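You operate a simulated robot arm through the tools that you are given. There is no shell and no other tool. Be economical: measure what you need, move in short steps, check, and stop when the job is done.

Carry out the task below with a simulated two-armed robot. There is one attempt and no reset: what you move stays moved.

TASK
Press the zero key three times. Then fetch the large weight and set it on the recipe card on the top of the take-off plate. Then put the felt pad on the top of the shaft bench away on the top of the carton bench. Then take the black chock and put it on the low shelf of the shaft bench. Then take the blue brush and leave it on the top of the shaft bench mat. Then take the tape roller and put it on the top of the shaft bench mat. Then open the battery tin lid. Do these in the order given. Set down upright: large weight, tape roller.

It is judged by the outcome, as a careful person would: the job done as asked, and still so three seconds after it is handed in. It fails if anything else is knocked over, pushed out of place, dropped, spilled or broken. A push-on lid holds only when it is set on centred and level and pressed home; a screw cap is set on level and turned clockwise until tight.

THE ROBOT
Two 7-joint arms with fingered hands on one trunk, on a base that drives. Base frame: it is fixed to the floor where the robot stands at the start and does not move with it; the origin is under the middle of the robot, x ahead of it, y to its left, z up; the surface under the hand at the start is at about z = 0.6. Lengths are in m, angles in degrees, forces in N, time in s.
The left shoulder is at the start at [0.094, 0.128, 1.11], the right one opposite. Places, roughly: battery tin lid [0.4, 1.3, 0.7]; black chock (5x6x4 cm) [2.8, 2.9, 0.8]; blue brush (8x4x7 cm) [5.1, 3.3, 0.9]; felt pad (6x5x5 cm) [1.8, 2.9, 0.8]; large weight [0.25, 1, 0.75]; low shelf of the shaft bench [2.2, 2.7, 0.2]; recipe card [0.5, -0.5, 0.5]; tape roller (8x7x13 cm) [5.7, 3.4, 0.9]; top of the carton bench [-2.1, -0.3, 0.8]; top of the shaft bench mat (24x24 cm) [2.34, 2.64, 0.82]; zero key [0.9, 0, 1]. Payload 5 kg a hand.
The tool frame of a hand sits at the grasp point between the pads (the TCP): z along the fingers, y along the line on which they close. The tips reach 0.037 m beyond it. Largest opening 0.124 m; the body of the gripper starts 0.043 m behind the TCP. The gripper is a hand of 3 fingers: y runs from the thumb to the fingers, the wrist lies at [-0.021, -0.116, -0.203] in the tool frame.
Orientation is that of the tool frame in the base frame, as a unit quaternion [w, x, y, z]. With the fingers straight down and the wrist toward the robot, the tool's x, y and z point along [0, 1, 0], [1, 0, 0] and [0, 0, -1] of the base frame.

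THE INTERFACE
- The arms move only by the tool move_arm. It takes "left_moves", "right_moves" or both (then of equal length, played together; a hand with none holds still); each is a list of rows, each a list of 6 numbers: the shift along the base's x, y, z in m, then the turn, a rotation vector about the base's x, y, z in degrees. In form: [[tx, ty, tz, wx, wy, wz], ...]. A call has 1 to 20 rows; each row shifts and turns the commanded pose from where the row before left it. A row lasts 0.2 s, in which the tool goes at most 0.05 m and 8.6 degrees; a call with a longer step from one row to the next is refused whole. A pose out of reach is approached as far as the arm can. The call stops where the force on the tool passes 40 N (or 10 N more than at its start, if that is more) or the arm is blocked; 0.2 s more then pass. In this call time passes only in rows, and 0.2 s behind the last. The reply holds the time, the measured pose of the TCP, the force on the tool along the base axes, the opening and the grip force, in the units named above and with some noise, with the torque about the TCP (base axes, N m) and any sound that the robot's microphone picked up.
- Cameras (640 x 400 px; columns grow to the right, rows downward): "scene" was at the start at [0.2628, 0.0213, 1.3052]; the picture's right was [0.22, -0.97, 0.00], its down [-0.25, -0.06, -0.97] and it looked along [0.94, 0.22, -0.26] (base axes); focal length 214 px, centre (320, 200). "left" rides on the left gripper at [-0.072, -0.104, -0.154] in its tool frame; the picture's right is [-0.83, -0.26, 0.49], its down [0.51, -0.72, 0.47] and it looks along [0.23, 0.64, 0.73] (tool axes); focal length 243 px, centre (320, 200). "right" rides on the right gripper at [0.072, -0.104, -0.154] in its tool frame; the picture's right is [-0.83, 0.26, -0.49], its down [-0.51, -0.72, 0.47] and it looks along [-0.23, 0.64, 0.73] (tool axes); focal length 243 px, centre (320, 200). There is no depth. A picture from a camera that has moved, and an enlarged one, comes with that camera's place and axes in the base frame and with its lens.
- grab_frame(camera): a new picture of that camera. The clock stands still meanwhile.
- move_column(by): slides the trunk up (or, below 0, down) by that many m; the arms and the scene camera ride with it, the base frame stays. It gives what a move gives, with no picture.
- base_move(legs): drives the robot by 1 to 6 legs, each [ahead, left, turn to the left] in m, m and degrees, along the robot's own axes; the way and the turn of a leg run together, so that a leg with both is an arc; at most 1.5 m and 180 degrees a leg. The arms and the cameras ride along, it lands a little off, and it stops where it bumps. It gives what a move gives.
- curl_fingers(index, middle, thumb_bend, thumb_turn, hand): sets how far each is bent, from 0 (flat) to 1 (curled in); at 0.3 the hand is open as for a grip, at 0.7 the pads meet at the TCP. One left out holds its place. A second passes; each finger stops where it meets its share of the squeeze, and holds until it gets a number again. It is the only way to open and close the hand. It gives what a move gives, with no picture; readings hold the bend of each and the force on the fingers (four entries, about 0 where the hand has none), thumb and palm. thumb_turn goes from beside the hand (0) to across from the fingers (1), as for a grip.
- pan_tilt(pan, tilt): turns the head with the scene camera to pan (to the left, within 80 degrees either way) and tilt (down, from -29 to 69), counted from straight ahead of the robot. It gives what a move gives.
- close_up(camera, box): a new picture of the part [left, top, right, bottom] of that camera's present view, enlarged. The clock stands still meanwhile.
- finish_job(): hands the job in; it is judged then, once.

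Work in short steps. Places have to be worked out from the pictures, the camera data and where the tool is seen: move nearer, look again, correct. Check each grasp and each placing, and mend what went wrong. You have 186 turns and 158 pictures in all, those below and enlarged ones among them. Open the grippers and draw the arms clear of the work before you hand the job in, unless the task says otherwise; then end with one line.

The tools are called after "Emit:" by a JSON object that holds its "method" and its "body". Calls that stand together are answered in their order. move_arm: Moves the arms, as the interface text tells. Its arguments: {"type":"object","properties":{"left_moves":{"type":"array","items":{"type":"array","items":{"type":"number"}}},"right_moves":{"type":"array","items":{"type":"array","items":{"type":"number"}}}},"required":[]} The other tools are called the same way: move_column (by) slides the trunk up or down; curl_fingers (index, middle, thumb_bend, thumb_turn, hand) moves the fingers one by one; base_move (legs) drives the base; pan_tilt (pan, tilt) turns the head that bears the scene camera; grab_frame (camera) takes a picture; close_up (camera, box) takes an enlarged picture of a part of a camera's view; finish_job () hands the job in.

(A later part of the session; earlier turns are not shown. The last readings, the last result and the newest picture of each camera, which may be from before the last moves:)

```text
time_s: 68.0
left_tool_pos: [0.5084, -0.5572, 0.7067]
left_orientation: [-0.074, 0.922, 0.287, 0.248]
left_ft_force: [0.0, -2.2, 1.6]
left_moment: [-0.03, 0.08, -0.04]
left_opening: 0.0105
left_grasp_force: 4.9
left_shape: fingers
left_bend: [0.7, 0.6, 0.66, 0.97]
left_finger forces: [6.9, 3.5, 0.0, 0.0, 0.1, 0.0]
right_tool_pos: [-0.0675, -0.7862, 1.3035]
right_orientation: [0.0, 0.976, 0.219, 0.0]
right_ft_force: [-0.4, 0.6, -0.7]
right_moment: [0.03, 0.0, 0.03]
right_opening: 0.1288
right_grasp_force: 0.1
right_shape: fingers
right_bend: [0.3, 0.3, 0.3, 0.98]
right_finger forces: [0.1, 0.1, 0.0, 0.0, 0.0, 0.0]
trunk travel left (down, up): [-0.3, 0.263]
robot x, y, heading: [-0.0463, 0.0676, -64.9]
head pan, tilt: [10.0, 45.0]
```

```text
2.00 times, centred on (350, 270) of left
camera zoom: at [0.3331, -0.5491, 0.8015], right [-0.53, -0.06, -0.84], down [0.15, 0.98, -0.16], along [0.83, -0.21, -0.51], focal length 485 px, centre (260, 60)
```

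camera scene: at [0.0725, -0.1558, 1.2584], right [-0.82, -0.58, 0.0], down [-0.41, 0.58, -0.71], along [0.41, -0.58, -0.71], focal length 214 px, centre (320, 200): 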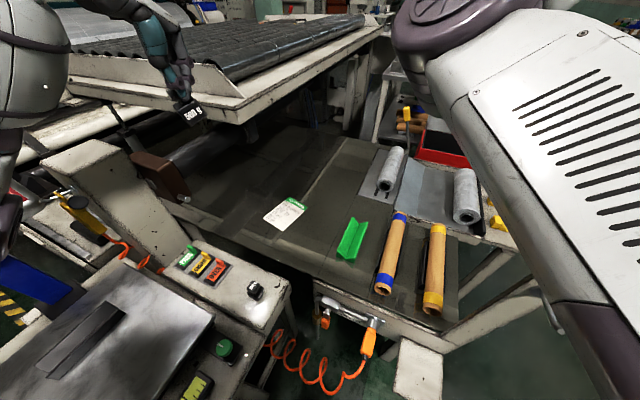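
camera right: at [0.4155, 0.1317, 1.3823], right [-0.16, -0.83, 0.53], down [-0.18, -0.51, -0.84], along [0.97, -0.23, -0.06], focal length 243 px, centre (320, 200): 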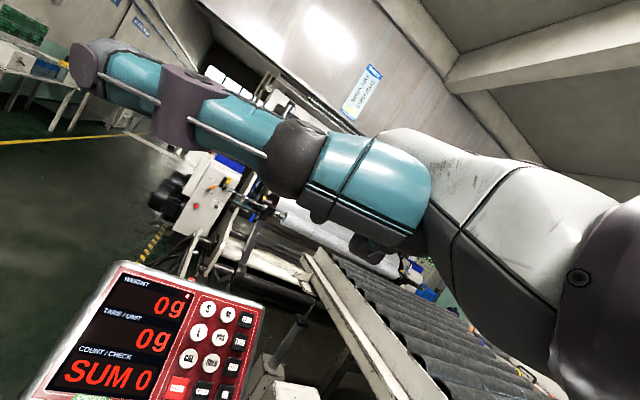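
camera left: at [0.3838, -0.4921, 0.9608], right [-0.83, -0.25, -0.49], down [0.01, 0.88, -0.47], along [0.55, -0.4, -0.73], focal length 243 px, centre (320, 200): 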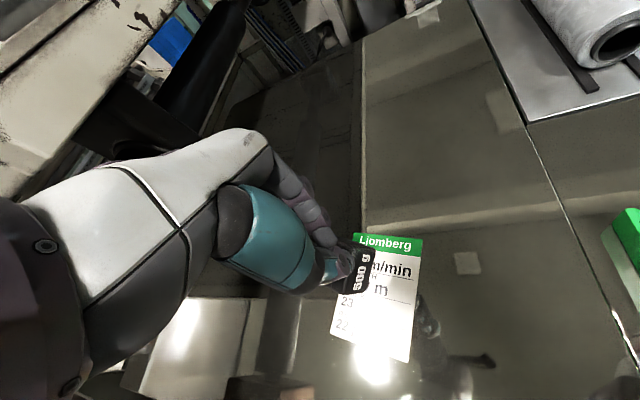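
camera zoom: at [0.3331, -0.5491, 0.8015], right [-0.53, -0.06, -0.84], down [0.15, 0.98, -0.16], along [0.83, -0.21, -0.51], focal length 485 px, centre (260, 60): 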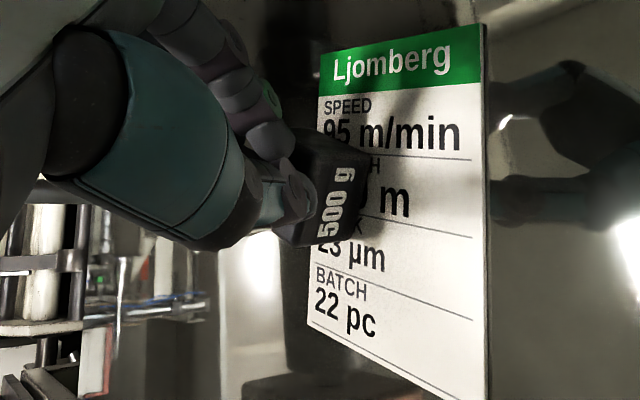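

Forces are near zero and the weight rests on the card. I open the thumb and then the fingers further.

Emit:
{"method": "curl_fingers", "body": {"hand": "left", "index": 0.6, "middle": 0.55, "thumb_bend": 0.5}}

Emit:
{"method": "close_up", "body": {"camera": "left", "box": [240, 170, 460, 370]}}

```text
time_s: 69.0
left_tool_pos: [0.5068, -0.5569, 0.7077]
left_orientation: [-0.072, 0.923, 0.286, 0.248]
left_ft_force: [0.8, -0.2, 0.3]
left_moment: [-0.02, -0.03, -0.02]
left_opening: 0.0514
left_grasp_force: 0.1
left_shape: fingers
left_bend: [0.6, 0.54, 0.5, 0.97]
left_finger forces: [0.1, 0.6, 0.1, 0.0, 0.0, 0.0]
right_tool_pos: [-0.0683, -0.7863, 1.3051]
right_orientation: [0.0, 0.976, 0.219, 0.0]
right_ft_force: [0.1, 0.2, 0.1]
right_moment: [0.01, -0.04, 0.02]
right_opening: 0.1286
right_grasp_force: 0.1
right_shape: fingers
right_bend: [0.3, 0.3, 0.3, 0.98]
right_finger forces: [0.0, 0.0, 0.0, 0.0, 0.1, 0.0]
trunk travel left (down, up): [-0.3, 0.263]
robot x, y, heading: [-0.0483, 0.065, -64.7]
head pan, tilt: [10.0, 45.0]
```

```text
2.00 times, centred on (350, 270) of left
camera zoom: at [0.333, -0.5495, 0.8029], right [-0.53, -0.06, -0.84], down [0.15, 0.98, -0.16], along [0.83, -0.21, -0.51], focal length 485 px, centre (260, 60)
```

zoom: 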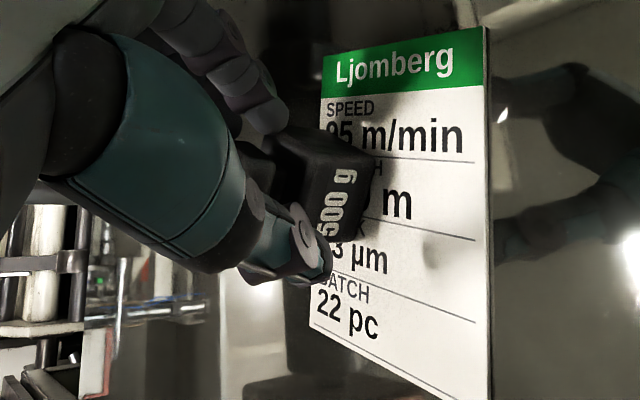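

The weight stands free. I open fully and retract along the tool axis.

Emit:
{"method": "curl_fingers", "body": {"hand": "left", "index": 0.4, "middle": 0.4, "thumb_bend": 0.3}}

Emit:
{"method": "move_arm", "body": {"left_moves": [[-0.008, -0.0056, 0.0173, 0, 0, 0], [-0.008, -0.0056, 0.0173, 0, 0, 0], [-0.012, -0.0084, 0.026, 0, 0, 0], [-0.012, -0.0084, 0.026, 0, 0, 0], [-0.012, -0.0084, 0.026, 0, 0, 0], [-0.012, -0.0084, 0.04, 0, 0, 0], [0, 0, 0.04, 0, 0, 0], [0, 0, 0.04, 0, 0, 0], [0, 0, 0.04, -4.24, 6.18, 0], [0, 0, 0.04, -4.24, 6.18, 0], [0, 0, 0.04, -4.24, 6.18, 0], [0, 0, 0.03, -4.24, 6.18, 0], [0, 0, 0.03, 0, 0, 0], [0, 0, 0.03, 0, 0, 0]]}}

Emit:
{"method": "close_up", "body": {"camera": "scene", "box": [220, 130, 350, 260]}}

Emit:
{"method": "close_up", "body": {"camera": "left", "box": [240, 170, 460, 370]}}

```text
time_s: 70.0
left_tool_pos: [0.5078, -0.5588, 0.7068]
left_orientation: [-0.071, 0.923, 0.286, 0.248]
left_ft_force: [-0.5, 0.8, 0.4]
left_moment: [-0.03, -0.03, -0.01]
left_opening: 0.1129
left_grasp_force: 0.1
left_shape: fingers
left_bend: [0.4, 0.4, 0.3, 0.97]
left_finger forces: [0.0, 0.0, 0.0, 0.0, 0.2, 0.1]
right_tool_pos: [-0.0681, -0.7857, 1.3041]
right_orientation: [0.0, 0.976, 0.219, 0.0]
right_ft_force: [-0.2, -0.2, 0.2]
right_moment: [-0.01, 0.0, 0.02]
right_opening: 0.1288
right_grasp_force: 0.1
right_shape: fingers
right_bend: [0.3, 0.3, 0.3, 0.98]
right_finger forces: [0.1, 0.1, 0.0, 0.0, 0.0, 0.0]
trunk travel left (down, up): [-0.3, 0.263]
robot x, y, heading: [-0.0509, 0.064, -64.7]
head pan, tilt: [10.0, 45.0]
```

```text
time_s: 73.0
left_tool_pos: [0.4569, -0.6174, 1.1443]
left_orientation: [0.008, 0.954, 0.298, 0.002]
left_ft_force: [0.1, 0.3, 0.2]
left_moment: [-0.04, 0.0, 0.02]
left_opening: 0.1133
left_grasp_force: 0.1
left_shape: fingers
left_bend: [0.4, 0.4, 0.3, 0.97]
left_finger forces: [0.0, 0.0, 0.1, 0.0, 0.1, 0.1]
left hand out of reach, approached as far as the arm can: row 13, 14
right_tool_pos: [-0.069, -0.7846, 1.3047]
right_orientation: [0.002, 0.976, 0.219, 0.0]
right_ft_force: [0.2, -0.2, -0.2]
right_moment: [-0.03, 0.04, 0.0]
right_opening: 0.1289
right_grasp_force: 0.1
right_shape: fingers
right_bend: [0.3, 0.3, 0.3, 0.98]
right_finger forces: [0.1, 0.0, 0.0, 0.0, 0.0, 0.0]
trunk travel left (down, up): [-0.3, 0.263]
robot x, y, heading: [-0.0463, 0.0661, -64.7]
head pan, tilt: [10.0, 45.0]
```

```text
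3.08 times, centred on (285, 195) of scene
camera zoom: at [0.072, -0.1549, 1.2586], right [-0.82, -0.58, 0.0], down [-0.41, 0.58, -0.71], along [0.41, -0.58, -0.71], focal length 660 px, centre (428, 215)
```

zoom: 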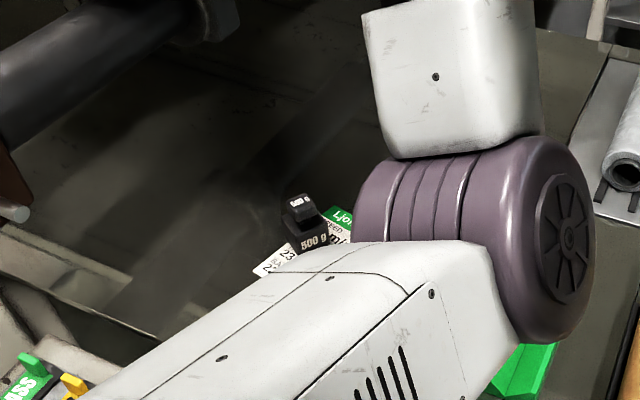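

```text
2.00 times, centred on (350, 270) of left
camera zoom: at [0.3362, -0.5711, 1.2951], right [-0.83, -0.26, -0.5], down [0.01, 0.88, -0.48], along [0.56, -0.4, -0.72], focal length 485 px, centre (260, 60)
```

zoom: 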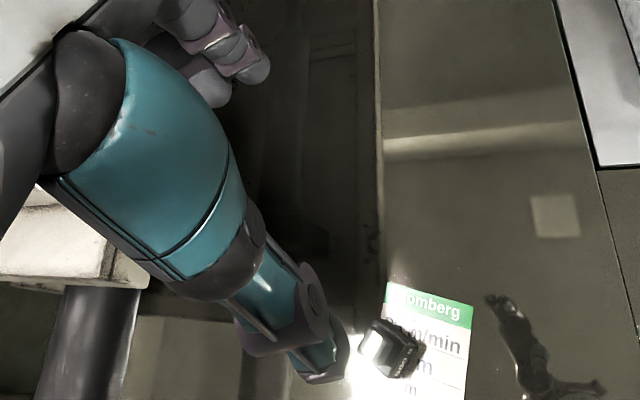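

The weight stands upright. I check whether its base is on the card.

Emit:
{"method": "close_up", "body": {"camera": "left", "box": [360, 300, 500, 400]}}

Emit:
{"method": "close_up", "body": {"camera": "scene", "box": [280, 180, 360, 240]}}

```text
4.00 times, centred on (430, 350) of left
camera zoom: at [0.3362, -0.5711, 1.2951], right [-0.83, -0.26, -0.5], down [0.01, 0.88, -0.48], along [0.56, -0.4, -0.72], focal length 970 px, centre (-120, -400)
```

zoom: 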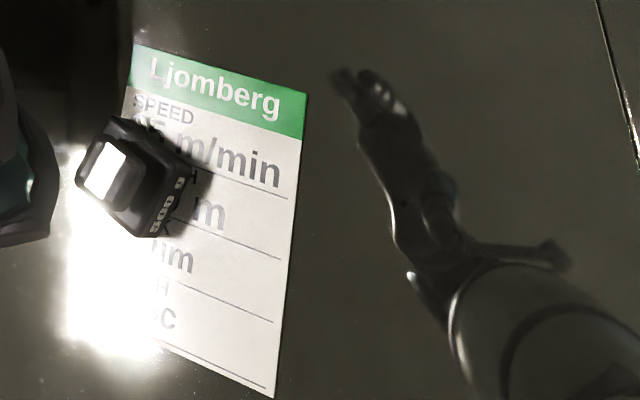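

```text
6.67 times, centred on (320, 210) of scene
camera zoom: at [0.072, -0.1549, 1.2586], right [-0.82, -0.58, 0.0], down [-0.41, 0.58, -0.71], along [0.41, -0.58, -0.71], focal length 1430 px, centre (320, 133)
```

zoom: 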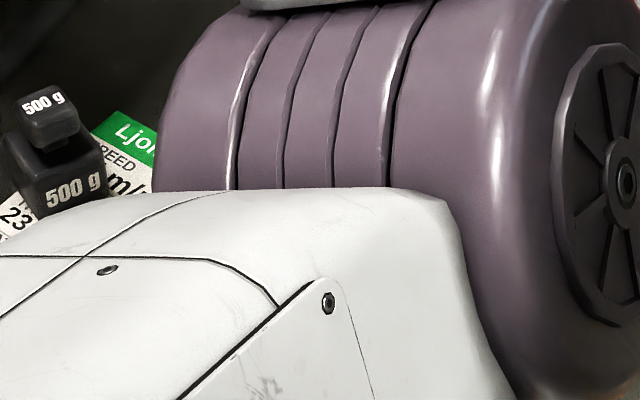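

The weight's centre is only about 1.5 cm inside the card's edge (weight ≈(.538, −.540), card centre ≈(.502, −.527)). I'll regrip and centre it: yaw the hand +33° to match the knob and hover above.

Emit:
{"method": "move_arm", "body": {"left_moves": [[0.01, 0.0096, -0.043, 0, 0, 8.25], [0.01, 0.0096, -0.043, 0, 0, 8.25], [0.01, 0.0096, -0.043, 0, 0, 8.25], [0.01, 0.0096, -0.043, 0, 0, 8.25], [0.01, 0.0096, -0.043, 0, 0, 0], [0.01, 0.0096, -0.043, 0, 0, 0], [0.01, 0.0096, -0.043, 0, 0, 0], [0.01, 0.0096, -0.03, 0, 0, 0]]}}

Emit:
{"method": "curl_fingers", "body": {"hand": "left", "index": 0.4, "middle": 0.4, "thumb_bend": 0.4}}

Emit:
{"method": "close_up", "body": {"camera": "left", "box": [240, 170, 460, 370]}}

Emit:
{"method": "close_up", "body": {"camera": "scene", "box": [220, 130, 350, 260]}}

```text
time_s: 74.8
left_tool_pos: [0.5366, -0.5405, 0.8124]
left_orientation: [0.004, 0.831, 0.557, 0.002]
left_ft_force: [0.0, -0.6, -1.0]
left_moment: [-0.02, 0.0, 0.01]
left_opening: 0.1134
left_grasp_force: 0.1
left_shape: fingers
left_bend: [0.4, 0.4, 0.3, 0.97]
left_finger forces: [0.0, 0.0, 0.1, 0.0, 0.0, 0.0]
right_tool_pos: [-0.0668, -0.7843, 1.3032]
right_orientation: [0.0, 0.976, 0.218, 0.001]
right_ft_force: [0.3, -1.3, 0.6]
right_moment: [0.01, -0.01, -0.03]
right_opening: 0.1287
right_grasp_force: 0.1
right_shape: fingers
right_bend: [0.3, 0.3, 0.3, 0.98]
right_finger forces: [0.0, 0.0, 0.0, 0.0, 0.0, 0.0]
trunk travel left (down, up): [-0.3, 0.263]
robot x, y, heading: [-0.0494, 0.0659, -64.8]
head pan, tilt: [10.0, 45.0]
```

```text
time_s: 75.8
left_tool_pos: [0.5364, -0.5398, 0.8105]
left_orientation: [0.005, 0.831, 0.556, 0.003]
left_ft_force: [-0.5, -0.5, -0.4]
left_moment: [0.01, -0.04, -0.03]
left_opening: 0.099
left_grasp_force: 0.1
left_shape: fingers
left_bend: [0.4, 0.4, 0.4, 0.97]
left_finger forces: [0.0, 0.0, 0.0, 0.0, 0.1, 0.1]
right_tool_pos: [-0.0678, -0.7855, 1.304]
right_orientation: [0.0, 0.976, 0.22, 0.001]
right_ft_force: [-0.2, 0.1, 0.1]
right_moment: [-0.02, 0.02, 0.02]
right_opening: 0.129
right_grasp_force: 0.0
right_shape: fingers
right_bend: [0.3, 0.3, 0.3, 0.98]
right_finger forces: [0.1, 0.0, 0.0, 0.1, 0.0, 0.0]
trunk travel left (down, up): [-0.3, 0.263]
robot x, y, heading: [-0.0489, 0.0631, -64.5]
head pan, tilt: [10.0, 45.0]
```

```text
2.00 times, centred on (350, 270) of left
camera zoom: at [0.411, -0.5675, 0.9635], right [-0.55, -0.67, -0.49], down [-0.47, 0.74, -0.48], along [0.69, -0.03, -0.73], focal length 485 px, centre (260, 60)
```

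zoom: 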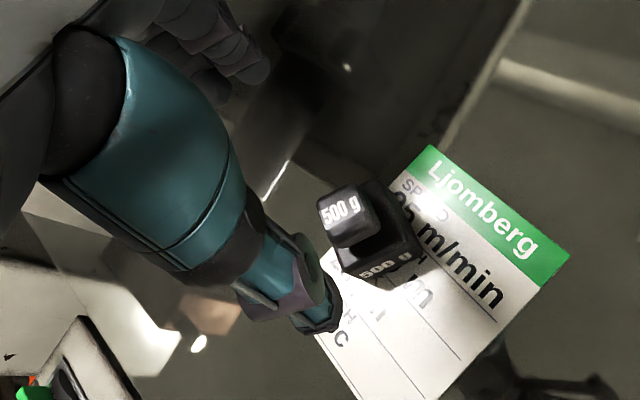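

```text
3.08 times, centred on (285, 195) of scene
camera zoom: at [0.0724, -0.1552, 1.2585], right [-0.82, -0.58, 0.0], down [-0.41, 0.58, -0.71], along [0.41, -0.58, -0.71], focal length 660 px, centre (428, 215)
```

zoom: 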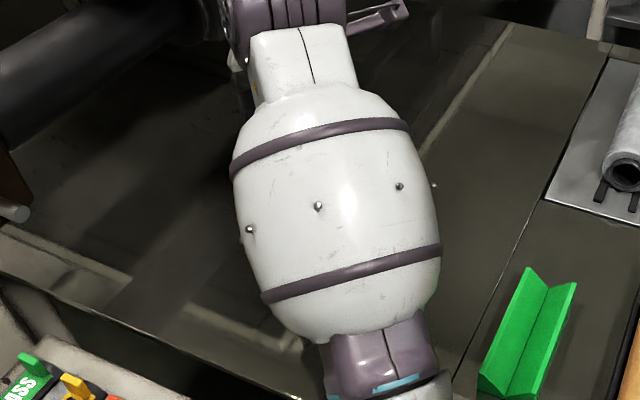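

The knob is at about (.541, −.540), top ≈ 0.70. I descend to TCP z ≈ 0.706 and close with moderate grip.

Emit:
{"method": "move_arm", "body": {"left_moves": [[0.004, 0, -0.03, 0, 0, 0], [0, 0, -0.03, 0, 0, 0], [0, 0, -0.03, 0, 0, 0], [0, 0, -0.015, 0, 0, 0]]}}

Emit:
{"method": "curl_fingers", "body": {"hand": "left", "index": 0.68, "middle": 0.68, "thumb_bend": 0.68}}

Emit:
{"method": "close_up", "body": {"camera": "left", "box": [240, 170, 460, 370]}}

```text
time_s: 76.8
left_tool_pos: [0.5409, -0.5417, 0.7062]
left_orientation: [0.005, 0.831, 0.557, 0.003]
left_ft_force: [-1.1, -0.7, 1.3]
left_moment: [-0.03, -0.04, 0.0]
left_opening: 0.0989
left_grasp_force: 0.1
left_shape: fingers
left_bend: [0.4, 0.4, 0.4, 0.97]
left_finger forces: [0.0, 0.1, 0.0, 0.0, 0.0, 0.0]
right_tool_pos: [-0.0678, -0.7854, 1.3032]
right_orientation: [0.0, 0.976, 0.218, 0.0]
right_ft_force: [-0.4, 0.6, 0.2]
right_moment: [0.0, -0.02, 0.01]
right_opening: 0.1289
right_grasp_force: 0.0
right_shape: fingers
right_bend: [0.3, 0.3, 0.3, 0.98]
right_finger forces: [0.0, 0.0, 0.0, 0.0, 0.0, 0.0]
trunk travel left (down, up): [-0.3, 0.263]
robot x, y, heading: [-0.0495, 0.0646, -64.9]
head pan, tilt: [10.0, 45.0]
```

```text
time_s: 77.8
left_tool_pos: [0.5406, -0.5409, 0.7058]
left_orientation: [0.005, 0.831, 0.556, 0.003]
left_ft_force: [0.8, -1.0, 1.0]
left_moment: [0.01, -0.09, -0.01]
left_opening: 0.0308
left_grasp_force: 9.5
left_shape: fingers
left_bend: [0.63, 0.64, 0.62, 0.97]
left_finger forces: [4.6, 5.5, 0.0, 0.0, 8.9, 0.1]
right_tool_pos: [-0.0686, -0.7845, 1.3036]
right_orientation: [0.0, 0.976, 0.219, 0.0]
right_ft_force: [0.3, 0.0, 1.5]
right_moment: [0.0, -0.02, 0.02]
right_opening: 0.1289
right_grasp_force: 0.1
right_shape: fingers
right_bend: [0.3, 0.3, 0.3, 0.98]
right_finger forces: [0.0, 0.1, 0.0, 0.0, 0.0, 0.1]
trunk travel left (down, up): [-0.3, 0.263]
robot x, y, heading: [-0.0485, 0.0668, -64.8]
head pan, tilt: [10.0, 45.0]
```

```text
2.00 times, centred on (350, 270) of left
camera zoom: at [0.4152, -0.5674, 0.858], right [-0.55, -0.67, -0.49], down [-0.47, 0.74, -0.48], along [0.69, -0.03, -0.73], focal length 485 px, centre (260, 60)
```

zoom: 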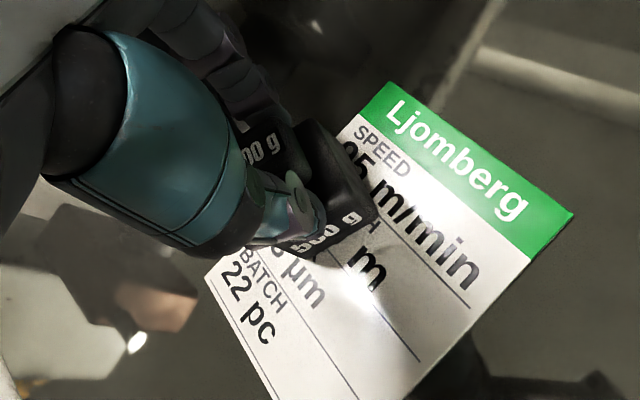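

Even grip on all fingers. I lift 8 mm, shift (−0.034, +0.010) to the card centre and lower again.

Emit:
{"method": "move_arm", "body": {"left_moves": [[0, 0, 0.008, 0, 0, 0], [-0.012, 0.0035, 0, 0, 0, 0], [-0.012, 0.0035, 0, 0, 0, 0], [-0.01, 0.003, 0, 0, 0, 0], [0, 0, 0, 0, 0, 0], [0, 0, -0.006, 0, 0, 0]]}}

Emit:
{"method": "close_up", "body": {"camera": "left", "box": [240, 170, 460, 370]}}

```text
time_s: 79.2
left_tool_pos: [0.5061, -0.5312, 0.7087]
left_orientation: [0.004, 0.831, 0.556, 0.002]
left_ft_force: [0.8, -0.1, -4.8]
left_moment: [-0.03, -0.05, -0.02]
left_opening: 0.0311
left_grasp_force: 8.3
left_shape: fingers
left_bend: [0.63, 0.66, 0.62, 0.97]
left_finger forces: [5.1, 2.9, 0.0, 0.1, 8.1, 0.0]
right_tool_pos: [-0.0676, -0.7858, 1.3031]
right_orientation: [0.0, 0.976, 0.219, 0.0]
right_ft_force: [0.6, 0.1, 0.2]
right_moment: [0.04, 0.0, 0.02]
right_opening: 0.1287
right_grasp_force: 0.1
right_shape: fingers
right_bend: [0.3, 0.3, 0.3, 0.98]
right_finger forces: [0.1, 0.1, 0.0, 0.0, 0.0, 0.0]
trunk travel left (down, up): [-0.3, 0.263]
robot x, y, heading: [-0.0505, 0.0662, -64.6]
head pan, tilt: [10.0, 45.0]
```

```text
2.00 times, centred on (350, 270) of left
camera zoom: at [0.3814, -0.5577, 0.8602], right [-0.55, -0.67, -0.49], down [-0.47, 0.74, -0.48], along [0.69, -0.03, -0.73], focal length 485 px, centre (260, 60)
```

zoom: 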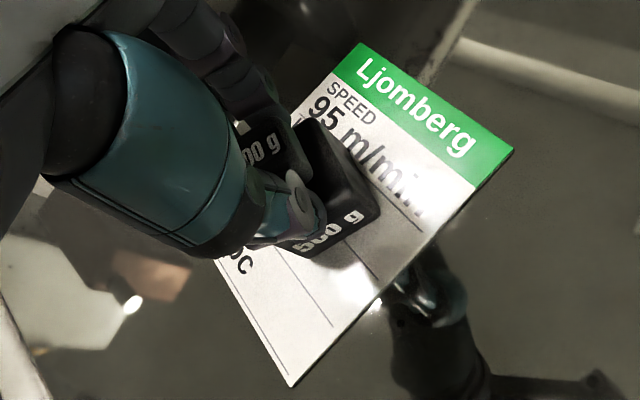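

The weight is now well inside the card, still level and lifted (4.8 N). I lower the last few millimetres and release gradually.

Emit:
{"method": "move_arm", "body": {"left_moves": [[0, 0, -0.002, 0, 0, 0], [0, 0, -0.002, 0, 0, 0]]}}

Emit:
{"method": "curl_fingers", "body": {"hand": "left", "index": 0.58, "middle": 0.58, "thumb_bend": 0.56}}

Emit:
{"method": "curl_fingers", "body": {"hand": "left", "index": 0.4, "middle": 0.4, "thumb_bend": 0.4}}

Emit:
{"method": "move_arm", "body": {"left_moves": [[0, 0, 0.02, 0, 0, 0], [0, 0, 0.03, 0, 0, 0], [0, 0, 0.04, 0, 0, 0], [0, 0, 0.045, 0, 0, 0], [0, 0, 0.045, 0, 0, 0], [0, 0, 0.045, 0, 0, 0], [0, 0, 0.045, 0, 0, 0], [0, 0, 0.045, 0, 0, 0], [0, 0, 0.045, 0, 0, 0]]}}

Emit:
{"method": "close_up", "body": {"camera": "left", "box": [280, 220, 480, 400]}}

```text
time_s: 79.8
left_tool_pos: [0.5071, -0.5303, 0.7056]
left_orientation: [0.005, 0.831, 0.556, 0.002]
left_ft_force: [0.2, -1.1, 2.2]
left_moment: [0.02, -0.03, 0.04]
left_opening: 0.0309
left_grasp_force: 8.8
left_shape: fingers
left_bend: [0.63, 0.66, 0.62, 0.97]
left_finger forces: [5.4, 3.3, 0.0, 0.0, 8.7, 0.0]
right_tool_pos: [-0.0678, -0.7857, 1.3042]
right_orientation: [0.001, 0.976, 0.219, 0.0]
right_ft_force: [0.0, -0.3, -0.6]
right_moment: [-0.01, 0.05, 0.0]
right_opening: 0.1288
right_grasp_force: 0.1
right_shape: fingers
right_bend: [0.3, 0.3, 0.3, 0.98]
right_finger forces: [0.0, 0.0, 0.1, 0.0, 0.1, 0.0]
trunk travel left (down, up): [-0.3, 0.263]
robot x, y, heading: [-0.0478, 0.0677, -64.4]
head pan, tilt: [10.0, 45.0]
```

```text
time_s: 80.8
left_tool_pos: [0.5067, -0.5306, 0.7055]
left_orientation: [0.004, 0.831, 0.557, 0.004]
left_ft_force: [0.0, -0.1, -0.1]
left_moment: [0.02, 0.03, 0.0]
left_opening: 0.0471
left_grasp_force: 0.0
left_shape: fingers
left_bend: [0.57, 0.57, 0.56, 0.97]
left_finger forces: [0.1, 0.0, 0.1, 0.0, 0.1, 0.0]
right_tool_pos: [-0.0684, -0.786, 1.3039]
right_orientation: [0.0, 0.976, 0.22, 0.001]
right_ft_force: [0.4, -0.3, -0.3]
right_moment: [0.0, 0.0, 0.02]
right_opening: 0.1288
right_grasp_force: 0.0
right_shape: fingers
right_bend: [0.3, 0.3, 0.3, 0.98]
right_finger forces: [0.0, 0.0, 0.1, 0.1, 0.1, 0.2]
trunk travel left (down, up): [-0.3, 0.263]
robot x, y, heading: [-0.0446, 0.0666, -64.7]
head pan, tilt: [10.0, 45.0]
```

```text
time_s: 81.8
left_tool_pos: [0.5069, -0.5309, 0.7052]
left_orientation: [0.004, 0.831, 0.556, 0.003]
left_ft_force: [-0.1, 0.4, 0.0]
left_moment: [0.01, 0.02, -0.01]
left_opening: 0.0983
left_grasp_force: 0.1
left_shape: fingers
left_bend: [0.4, 0.4, 0.4, 0.97]
left_finger forces: [0.0, 0.0, 0.1, 0.0, 0.0, 0.1]
right_tool_pos: [-0.0671, -0.7849, 1.3026]
right_orientation: [0.0, 0.976, 0.219, 0.0]
right_ft_force: [-0.1, 0.8, 0.2]
right_moment: [0.01, -0.01, 0.03]
right_opening: 0.1291
right_grasp_force: 0.2
right_shape: fingers
right_bend: [0.3, 0.3, 0.3, 0.98]
right_finger forces: [0.1, 0.0, 0.0, 0.1, 0.0, 0.1]
trunk travel left (down, up): [-0.3, 0.263]
robot x, y, heading: [-0.047, 0.0681, -64.7]
head pan, tilt: [10.0, 45.0]
```

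```text
time_s: 83.8
left_tool_pos: [0.5072, -0.5298, 1.0663]
left_orientation: [0.004, 0.831, 0.556, 0.004]
left_ft_force: [-0.7, -1.3, 0.5]
left_moment: [-0.03, -0.03, 0.01]
left_opening: 0.098
left_grasp_force: 0.0
left_shape: fingers
left_bend: [0.4, 0.4, 0.4, 0.97]
left_finger forces: [0.0, 0.0, 0.0, 0.0, 0.1, 0.0]
right_tool_pos: [-0.0689, -0.7845, 1.305]
right_orientation: [0.001, 0.976, 0.219, -0.001]
right_ft_force: [-0.2, -0.1, -0.9]
right_moment: [-0.1, -0.03, 0.01]
right_opening: 0.1289
right_grasp_force: 0.0
right_shape: fingers
right_bend: [0.3, 0.3, 0.3, 0.98]
right_finger forces: [0.0, 0.0, 0.0, 0.1, 0.0, 0.0]
trunk travel left (down, up): [-0.3, 0.263]
robot x, y, heading: [-0.0489, 0.0657, -64.7]
head pan, tilt: [10.0, 45.0]
```

```text
2.22 times, centred on (380, 310) of left
camera zoom: at [0.3813, -0.5564, 1.2178], right [-0.55, -0.67, -0.49], down [-0.47, 0.74, -0.48], along [0.69, -0.03, -0.73], focal length 539 px, centre (187, -44)
```

zoom: 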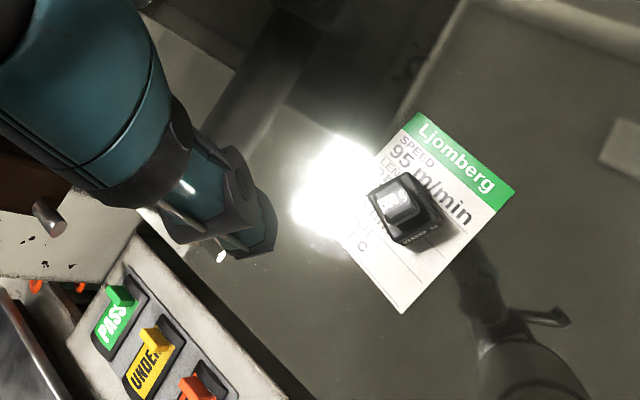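

Step 2 is done: the weight stands upright on the card. Next, the felt pad at the shaft bench. I back out along a clear line, turn to face +y and stop to look.

Emit:
{"method": "base_move", "body": {"legs": [[-0.83, -0.16, 0], [0, 0, 110], [0.72, 0.68, 0]]}}

Emit:
{"method": "pan_tilt", "body": {"pan": -10, "tilt": 20}}

Emit:
{"method": "grab_frame", "body": {"camera": "scene"}}

```text
time_s: 99.0
left_tool_pos: [-0.1303, 2.4662, 1.0658]
left_orientation: [0.001, 0.027, 1.0, 0.006]
left_ft_force: [0.3, 0.0, -0.5]
left_moment: [0.0, -0.04, 0.0]
left_opening: 0.0982
left_grasp_force: 0.0
left_shape: fingers
left_bend: [0.4, 0.4, 0.4, 0.97]
left_finger forces: [0.0, 0.0, 0.1, 0.0, 0.0, 0.0]
right_tool_pos: [0.2998, 2.0067, 1.3028]
right_orientation: [0.0, 0.387, 0.922, 0.001]
right_ft_force: [-0.1, 0.3, 0.0]
right_moment: [-0.01, 0.01, -0.01]
right_opening: 0.1288
right_grasp_force: 0.1
right_shape: fingers
right_bend: [0.3, 0.3, 0.3, 0.98]
right_finger forces: [0.0, 0.0, 0.0, 0.0, 0.1, 0.0]
trunk travel left (down, up): [-0.3, 0.263]
robot x, y, heading: [-0.5116, 1.7503, 44.4]
head pan, tilt: [10.0, 45.0]
```

```text
time_s: 99.9
left_tool_pos: [-0.1297, 2.4672, 1.0655]
left_orientation: [0.0, 0.028, 1.0, 0.005]
left_ft_force: [-0.3, -0.3, -0.7]
left_moment: [0.01, -0.03, -0.01]
left_opening: 0.0981
left_grasp_force: 0.2
left_shape: fingers
left_bend: [0.4, 0.4, 0.4, 0.97]
left_finger forces: [0.0, 0.1, 0.0, 0.1, 0.0, 0.0]
right_tool_pos: [0.3011, 2.0063, 1.3037]
right_orientation: [0.0, 0.387, 0.922, 0.0]
right_ft_force: [0.5, -0.2, 0.7]
right_moment: [0.0, 0.05, -0.01]
right_opening: 0.1289
right_grasp_force: 0.0
right_shape: fingers
right_bend: [0.3, 0.3, 0.3, 0.98]
right_finger forces: [0.1, 0.0, 0.0, 0.0, 0.1, 0.0]
trunk travel left (down, up): [-0.3, 0.263]
robot x, y, heading: [-0.5096, 1.7454, 44.4]
head pan, tilt: [-10.0, 20.0]
```

```text
95 pictures are left
camera scene: at [-0.3105, 1.9191, 1.2971], right [0.57, -0.82, 0.0], down [-0.28, -0.19, -0.94], along [0.77, 0.53, -0.34], focal length 214 px, centre (320, 200)
```

scene: 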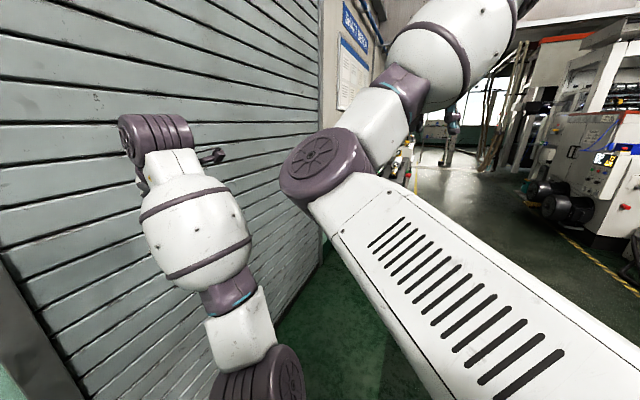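

The right arm blocks the view. I move the right hand out to its own side (over open floor) to clear the camera.

Emit:
{"method": "move_arm", "body": {"right_moves": [[0, -0.035, -0.01, 0, 0, 0], [0, -0.035, -0.01, 0, 0, 0], [0, -0.035, -0.01, 0, 0, 0], [0, -0.035, -0.01, 0, 0, 0], [0, -0.035, -0.01, 0, 0, 0], [0, -0.035, -0.01, 0, 0, 0], [0, -0.035, -0.01, 0, 0, 0], [0, -0.035, -0.01, 0, 0, 0], [0, -0.035, -0.01, 0, 0, 0], [0, -0.035, -0.01, 0, 0, 0], [0, -0.035, -0.01, 0, 0, 0], [0, -0.035, -0.01, 0, 0, 0]]}}

Emit:
{"method": "grab_frame", "body": {"camera": "scene"}}

```text
time_s: 102.5
left_tool_pos: [-0.1283, 2.465, 1.0664]
left_orientation: [0.0, 0.028, 1.0, 0.006]
left_ft_force: [-0.6, -0.7, 0.1]
left_moment: [0.02, -0.02, -0.02]
left_opening: 0.0981
left_grasp_force: 0.0
left_shape: fingers
left_bend: [0.4, 0.4, 0.4, 0.97]
left_finger forces: [0.0, 0.1, 0.1, 0.0, 0.0, 0.0]
right_tool_pos: [0.3009, 1.5859, 1.1826]
right_orientation: [0.0, 0.386, 0.922, 0.001]
right_ft_force: [0.1, -0.5, -0.2]
right_moment: [0.05, 0.02, 0.03]
right_opening: 0.1287
right_grasp_force: 0.1
right_shape: fingers
right_bend: [0.3, 0.3, 0.3, 0.98]
right_finger forces: [0.0, 0.0, 0.0, 0.0, 0.0, 0.0]
trunk travel left (down, up): [-0.3, 0.263]
robot x, y, heading: [-0.5094, 1.7439, 44.3]
head pan, tilt: [-10.0, 20.0]
```

```text
94 pictures are left
camera scene: at [-0.3098, 1.917, 1.2974], right [0.57, -0.82, 0.0], down [-0.28, -0.19, -0.94], along [0.77, 0.53, -0.34], focal length 214 px, centre (320, 200)
```

scene: 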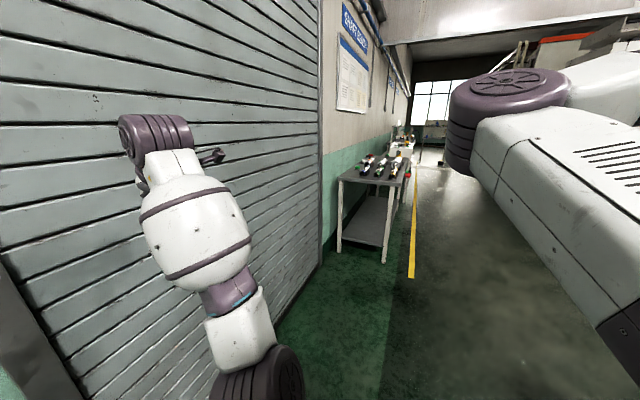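

The bench front is at y ≈ 2.41 starting from x ≈ 1.5. I raise the left hand, drive along the aisle to about (1.9, 1.75) and turn to face the bench.

Emit:
{"method": "move_arm", "body": {"left_moves": [[0, 0, 0.04, 0, 0, 0], [0, 0, 0.04, 0, 0, 0], [0, 0, 0.04, 0, 0, 0], [0, 0, 0.04, 0, 0, 0]]}}

Emit:
{"method": "base_move", "body": {"legs": [[0.86, -0.84, 0], [0.86, -0.84, 0], [0, 0, 46]]}}

Emit:
{"method": "pan_tilt", "body": {"pan": 0, "tilt": 30}}

Emit:
{"method": "grab_frame", "body": {"camera": "scene"}}

```text
time_s: 103.5
left_tool_pos: [-0.1292, 2.4759, 1.2251]
left_orientation: [0.0, 0.028, 1.0, 0.006]
left_ft_force: [0.5, 0.4, -0.2]
left_moment: [0.02, -0.01, 0.02]
left_opening: 0.0981
left_grasp_force: 0.1
left_shape: fingers
left_bend: [0.4, 0.4, 0.4, 0.97]
left_finger forces: [0.0, 0.1, 0.0, 0.0, 0.0, 0.0]
left hand out of reach, approached as far as the arm can: row 4
right_tool_pos: [0.3001, 1.5884, 1.1835]
right_orientation: [0.001, 0.386, 0.922, 0.0]
right_ft_force: [-0.2, -0.4, -0.2]
right_moment: [0.03, -0.02, 0.01]
right_opening: 0.1291
right_grasp_force: 0.1
right_shape: fingers
right_bend: [0.3, 0.3, 0.3, 0.98]
right_finger forces: [0.1, 0.0, 0.0, 0.0, 0.0, 0.0]
trunk travel left (down, up): [-0.3, 0.263]
robot x, y, heading: [-0.512, 1.7451, 44.6]
head pan, tilt: [-10.0, 20.0]
```

```text
time_s: 120.8
left_tool_pos: [1.6539, 2.5148, 1.2256]
left_orientation: [-0.002, -0.358, 0.934, 0.006]
left_ft_force: [0.4, -0.2, 0.0]
left_moment: [0.0, 0.01, 0.0]
left_opening: 0.0984
left_grasp_force: 0.0
left_shape: fingers
left_bend: [0.4, 0.4, 0.4, 0.97]
left_finger forces: [0.0, 0.0, 0.1, 0.0, 0.0, 0.0]
right_tool_pos: [2.5857, 2.1936, 1.1826]
right_orientation: [0.0, 0.004, 1.0, -0.001]
right_ft_force: [0.6, -0.3, 0.5]
right_moment: [0.0, 0.03, -0.02]
right_opening: 0.1285
right_grasp_force: 0.1
right_shape: fingers
right_bend: [0.3, 0.3, 0.3, 0.98]
right_finger forces: [0.1, 0.1, 0.0, 0.0, 0.1, 0.1]
trunk travel left (down, up): [-0.3, 0.263]
robot x, y, heading: [1.9, 1.7338, 89.5]
head pan, tilt: [-10.0, 20.0]
```

```text
time_s: 121.5
left_tool_pos: [1.6533, 2.5145, 1.2252]
left_orientation: [-0.002, -0.359, 0.933, 0.006]
left_ft_force: [0.1, 0.0, 0.0]
left_moment: [0.03, -0.01, 0.0]
left_opening: 0.098
left_grasp_force: 0.0
left_shape: fingers
left_bend: [0.4, 0.4, 0.4, 0.97]
left_finger forces: [0.0, 0.0, 0.0, 0.1, 0.0, 0.0]
right_tool_pos: [2.5859, 2.1936, 1.1826]
right_orientation: [0.0, 0.004, 1.0, 0.0]
right_ft_force: [-0.4, -0.3, 0.3]
right_moment: [0.01, -0.01, 0.02]
right_opening: 0.1287
right_grasp_force: 0.0
right_shape: fingers
right_bend: [0.3, 0.3, 0.3, 0.98]
right_finger forces: [0.1, 0.0, 0.1, 0.1, 0.0, 0.0]
trunk travel left (down, up): [-0.3, 0.263]
robot x, y, heading: [1.9009, 1.7301, 89.5]
head pan, tilt: [0.0, 30.0]
```

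```text
93 pictures are left
camera scene: at [1.9049, 1.9927, 1.2812], right [1.0, -0.01, 0.0], down [0.0, -0.5, -0.87], along [0.01, 0.87, -0.5], focal length 214 px, centre (320, 200)
```

scene: 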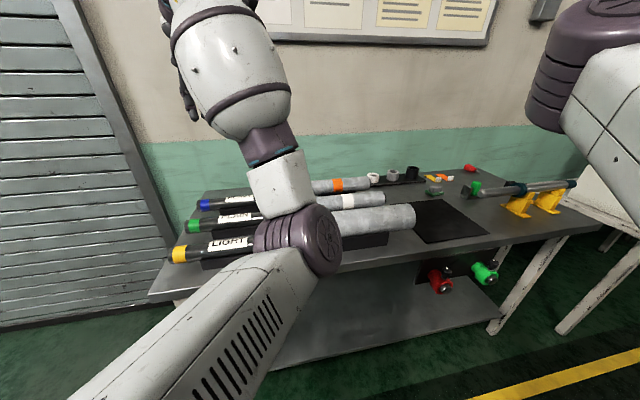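

I enlarge the bench top to find the felt pad.

Emit:
{"method": "close_up", "body": {"camera": "scene", "box": [340, 150, 540, 260]}}

Emit:
{"method": "close_up", "body": {"camera": "scene", "box": [160, 160, 360, 300]}}

```text
3.20 times, centred on (440, 205) of scene
camera zoom: at [1.9049, 1.9927, 1.2812], right [1.0, -0.01, 0.0], down [0.0, -0.5, -0.87], along [0.01, 0.87, -0.5], focal length 686 px, centre (-64, 184)
```

zoom: 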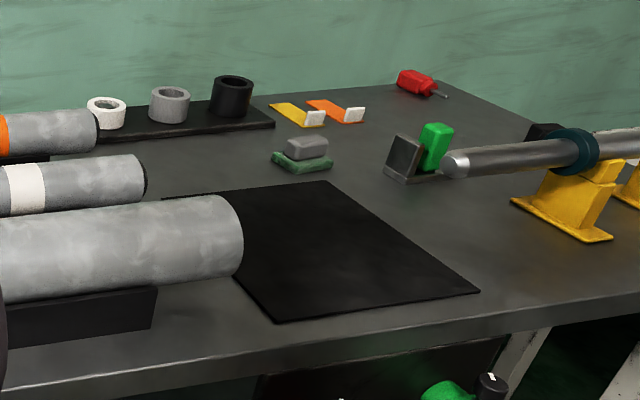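

```text
2.86 times, centred on (260, 230) of scene
camera zoom: at [1.9049, 1.9927, 1.2812], right [1.0, -0.01, 0.0], down [0.0, -0.5, -0.87], along [0.01, 0.87, -0.5], focal length 613 px, centre (491, 114)
```

zoom: 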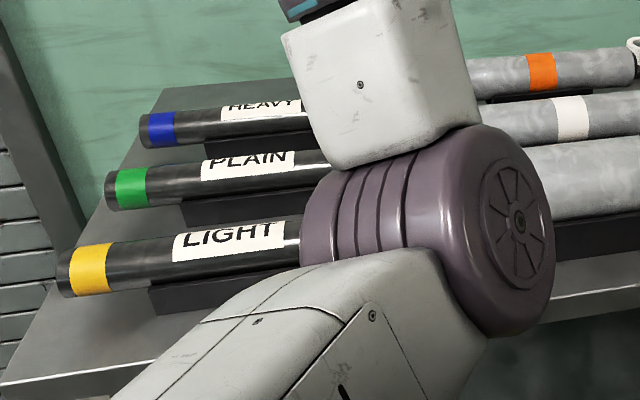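

The spot (1.8, 2.9) is hidden by the left arm. I move the left hand out to its side and look again.

Emit:
{"method": "move_arm", "body": {"left_moves": [[-0.036, -0.027, 0, 0, 0, 0], [-0.036, -0.027, 0, 0, 0, 0], [-0.036, -0.027, 0, 0, 0, 0], [-0.036, -0.027, 0, 0, 0, 0], [-0.036, -0.027, 0, 0, 0, 0], [-0.036, -0.027, 0, 0, 0, 0], [-0.036, -0.027, 0, 0, 0, 0], [-0.036, -0.027, 0, 0, 0, 0], [-0.036, -0.027, 0, 0, 0, 0], [-0.036, -0.027, 0, 0, 0, 0], [-0.036, -0.027, 0, 0, 0, 0], [-0.036, -0.027, 0, 0, 0, 0]]}}

Emit:
{"method": "grab_frame", "body": {"camera": "scene"}}

```text
time_s: 124.1
left_tool_pos: [1.2199, 2.1907, 1.2232]
left_orientation: [-0.002, -0.357, 0.934, 0.006]
left_ft_force: [-1.8, -0.2, -0.1]
left_moment: [0.01, -0.04, -0.04]
left_opening: 0.098
left_grasp_force: 0.0
left_shape: fingers
left_bend: [0.4, 0.4, 0.4, 0.97]
left_finger forces: [0.0, 0.0, 0.0, 0.0, 0.0, 0.0]
right_tool_pos: [2.5848, 2.1927, 1.1846]
right_orientation: [0.001, 0.003, 1.0, 0.001]
right_ft_force: [-0.3, 0.1, 0.9]
right_moment: [0.02, -0.05, 0.0]
right_opening: 0.1288
right_grasp_force: 0.0
right_shape: fingers
right_bend: [0.3, 0.3, 0.3, 0.98]
right_finger forces: [0.0, 0.0, 0.0, 0.0, 0.0, 0.1]
trunk travel left (down, up): [-0.3, 0.263]
robot x, y, heading: [1.8998, 1.7307, 89.5]
head pan, tilt: [0.0, 30.0]
```

```text
90 pictures are left
camera scene: at [1.9028, 1.9914, 1.2814], right [1.0, -0.01, 0.0], down [0.0, -0.5, -0.87], along [0.01, 0.87, -0.5], focal length 214 px, centre (320, 200)
```

scene: 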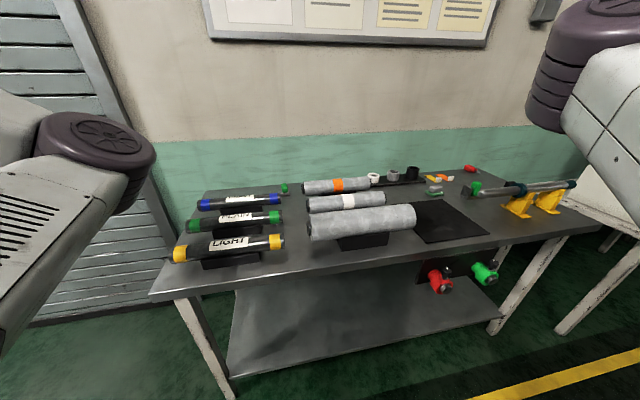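

Emit:
{"method": "close_up", "body": {"camera": "scene", "box": [180, 165, 400, 285]}}

```text
2.91 times, centred on (290, 225) of scene
camera zoom: at [1.9028, 1.9914, 1.2814], right [1.0, -0.01, 0.0], down [0.0, -0.5, -0.87], along [0.01, 0.87, -0.5], focal length 624 px, centre (407, 127)
```

zoom: 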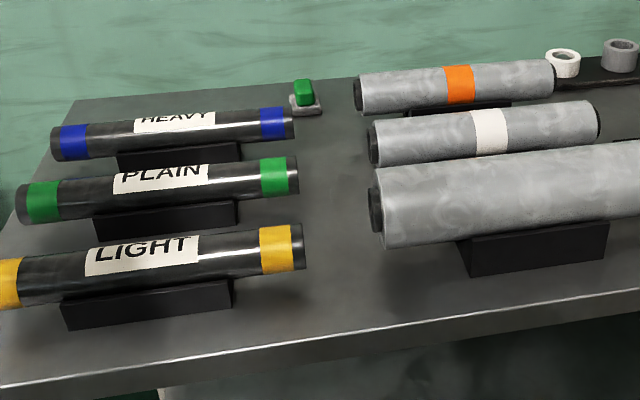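

There is a small pad (grey felt with green handle) at about (1.75, 2.87, 0.83), matching the given place; I drive closer to (2.0, 2.0).

Emit:
{"method": "base_move", "body": {"legs": [[0.27, -0.1, 0]]}}

Emit:
{"method": "pan_tilt", "body": {"pan": 15, "tilt": 30}}

Emit:
{"method": "grab_frame", "body": {"camera": "scene"}}

```text
time_s: 126.1
left_tool_pos: [1.3226, 2.4572, 1.2241]
left_orientation: [-0.002, -0.358, 0.934, 0.007]
left_ft_force: [0.1, 0.3, -0.9]
left_moment: [-0.01, 0.03, -0.02]
left_opening: 0.0983
left_grasp_force: 0.1
left_shape: fingers
left_bend: [0.4, 0.4, 0.4, 0.97]
left_finger forces: [0.0, 0.0, 0.1, 0.1, 0.0, 0.0]
right_tool_pos: [2.6889, 2.4615, 1.1823]
right_orientation: [0.0, 0.003, 1.0, 0.0]
right_ft_force: [-0.4, -0.1, -0.5]
right_moment: [0.01, 0.0, -0.02]
right_opening: 0.1291
right_grasp_force: 0.1
right_shape: fingers
right_bend: [0.3, 0.3, 0.3, 0.98]
right_finger forces: [0.0, 0.0, 0.1, 0.1, 0.0, 0.0]
trunk travel left (down, up): [-0.3, 0.263]
robot x, y, heading: [2.0024, 1.9982, 89.7]
head pan, tilt: [0.0, 30.0]
```

```text
time_s: 126.8
left_tool_pos: [1.3245, 2.4574, 1.2235]
left_orientation: [-0.002, -0.359, 0.933, 0.005]
left_ft_force: [0.1, 0.8, -0.2]
left_moment: [-0.03, 0.03, -0.03]
left_opening: 0.0986
left_grasp_force: 0.1
left_shape: fingers
left_bend: [0.4, 0.4, 0.4, 0.97]
left_finger forces: [0.0, 0.0, 0.0, 0.0, 0.0, 0.0]
right_tool_pos: [2.6891, 2.4611, 1.1828]
right_orientation: [-0.001, 0.003, 1.0, 0.0]
right_ft_force: [0.3, -0.8, 0.1]
right_moment: [-0.01, 0.0, 0.03]
right_opening: 0.1286
right_grasp_force: 0.0
right_shape: fingers
right_bend: [0.3, 0.3, 0.3, 0.98]
right_finger forces: [0.1, 0.1, 0.0, 0.1, 0.0, 0.0]
trunk travel left (down, up): [-0.3, 0.263]
robot x, y, heading: [2.0042, 1.9997, 90.1]
head pan, tilt: [15.0, 30.0]
```

```text
88 pictures are left
camera scene: at [1.9839, 2.2576, 1.281], right [0.97, 0.25, 0.0], down [0.13, -0.48, -0.87], along [-0.22, 0.84, -0.5], focal length 214 px, centre (320, 200)
```

scene: 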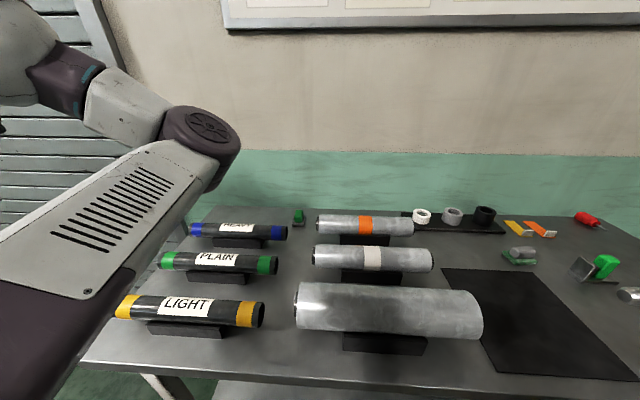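

Emit:
{"method": "close_up", "body": {"camera": "scene", "box": [260, 190, 350, 245]}}

Emit:
{"method": "close_up", "body": {"camera": "scene", "box": [490, 200, 630, 290]}}

```text
7.11 times, centred on (305, 218) of scene
camera zoom: at [1.9839, 2.2576, 1.281], right [0.97, 0.25, 0.0], down [0.13, -0.48, -0.87], along [-0.22, 0.84, -0.5], focal length 1525 px, centre (427, 76)
```

zoom: 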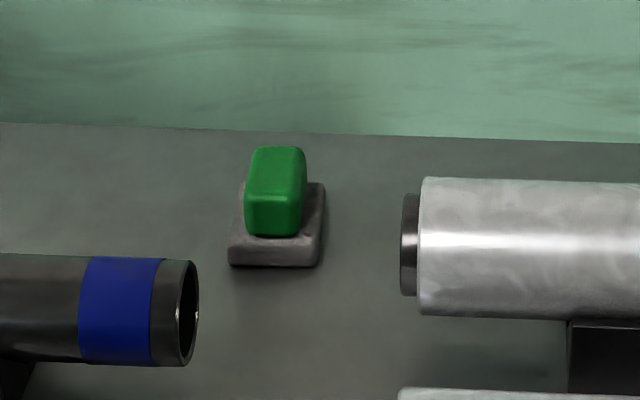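

```text
4.44 times, centred on (560, 245) of scene
camera zoom: at [1.9839, 2.2576, 1.281], right [0.97, 0.25, 0.0], down [0.13, -0.48, -0.87], along [-0.22, 0.84, -0.5], focal length 953 px, centre (-747, 0)
```

zoom: 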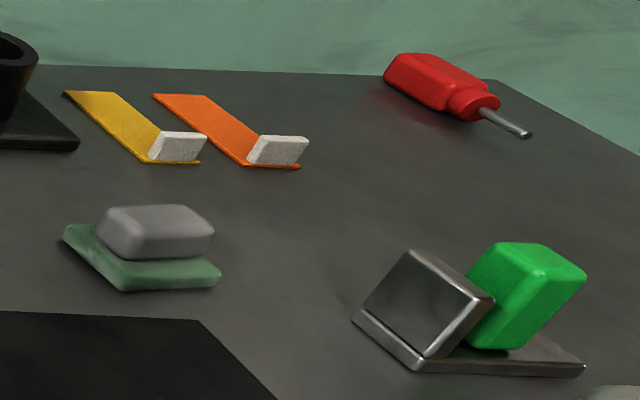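

The felt pad (grey pad, green handle) is at about (1.738, 2.876), handle centre z ≈ 0.83, yaw ≈ 105°. I move the left hand to hover above it with matching yaw.

Emit:
{"method": "move_arm", "body": {"left_moves": [[0.0295, 0.0299, -0.016, 0, 0, -1.93], [0.0295, 0.0299, -0.016, 0, 0, -1.93], [0.0295, 0.0299, -0.016, 0, 0, -1.93], [0.0295, 0.0299, -0.016, 0, 0, -1.93], [0.0295, 0.0299, -0.016, 0, 0, -1.93], [0.0295, 0.0299, -0.016, 0, 0, -1.93], [0.0295, 0.0299, -0.016, 0, 0, -1.93], [0.0295, 0.0299, -0.016, 0, 0, -1.93], [0.0295, 0.0299, -0.016, 0, 0, -1.93], [0.0295, 0.0299, -0.016, 0, 0, -1.93], [0.0295, 0.0299, -0.016, 0, 0, -1.93], [0.0295, 0.0299, -0.016, 0, 0, -1.93], [0.0295, 0.0299, -0.016, 0, 0, -1.93], [0.0295, 0.0299, -0.016, 0, 0, -1.93]]}}

Emit:
{"method": "grab_frame", "body": {"camera": "left"}}

```text
time_s: 129.6
left_tool_pos: [1.6626, 2.849, 1.1406]
left_orientation: [0.007, -0.171, 0.981, 0.088]
left_ft_force: [1.1, 0.1, 0.9]
left_moment: [-0.02, 0.08, 0.03]
left_opening: 0.0982
left_grasp_force: 0.1
left_shape: fingers
left_bend: [0.4, 0.4, 0.4, 0.97]
left_finger forces: [0.0, 0.0, 0.0, 0.1, 0.0, 0.1]
right_tool_pos: [2.6766, 2.4835, 1.1809]
right_orientation: [-0.001, -0.002, 1.0, 0.0]
right_ft_force: [2.7, 0.6, -1.0]
right_moment: [0.04, 0.13, 0.05]
right_opening: 0.1284
right_grasp_force: 0.1
right_shape: fingers
right_bend: [0.3, 0.3, 0.3, 0.98]
right_finger forces: [0.0, 0.0, 0.0, 0.1, 0.0, 0.1]
trunk travel left (down, up): [-0.3, 0.263]
robot x, y, heading: [2.002, 2.0102, 90.6]
head pan, tilt: [15.0, 30.0]
stopped in row 13 (left hand): the arm was blocked; the commanded pose is now the measured one
```

```text
85 pictures are left
camera left: at [1.7682, 2.7492, 1.2778], right [0.86, 0.12, -0.49], down [-0.24, -0.75, -0.61], along [-0.44, 0.65, -0.62], focal length 243 px, centre (320, 200)
```

left: 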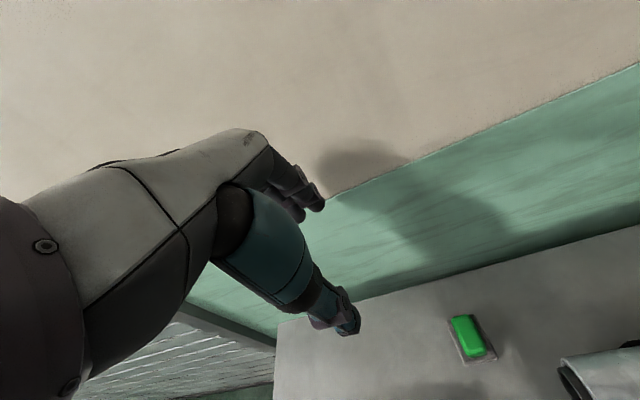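

The arm was blocked before arriving. I look at the scene to see where.

Emit:
{"method": "pan_tilt", "body": {"pan": 20, "tilt": 5}}

Emit:
{"method": "grab_frame", "body": {"camera": "scene"}}

```text
time_s: 130.5
left_tool_pos: [1.664, 2.8512, 1.1386]
left_orientation: [0.011, -0.165, 0.982, 0.085]
left_ft_force: [0.7, -0.3, 0.1]
left_moment: [0.0, -0.01, 0.02]
left_opening: 0.0982
left_grasp_force: 0.0
left_shape: fingers
left_bend: [0.4, 0.4, 0.4, 0.97]
left_finger forces: [0.1, 0.0, 0.1, 0.1, 0.0, 0.0]
right_tool_pos: [2.6724, 2.4823, 1.1872]
right_orientation: [0.004, -0.002, 1.0, 0.0]
right_ft_force: [-0.2, -0.2, 0.8]
right_moment: [0.01, -0.05, -0.02]
right_opening: 0.1287
right_grasp_force: 0.0
right_shape: fingers
right_bend: [0.3, 0.3, 0.3, 0.98]
right_finger forces: [0.1, 0.1, 0.1, 0.0, 0.1, 0.0]
trunk travel left (down, up): [-0.3, 0.263]
robot x, y, heading: [2.0022, 2.0113, 90.0]
head pan, tilt: [20.0, 5.0]
```

```text
84 pictures are left
camera scene: at [1.9603, 2.2701, 1.321], right [0.94, 0.34, 0.01], down [0.04, -0.08, -1.0], along [-0.34, 0.93, -0.09], focal length 214 px, centre (320, 200)
```

scene: 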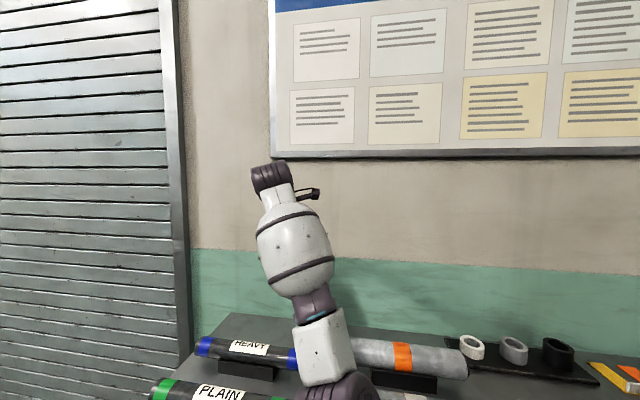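

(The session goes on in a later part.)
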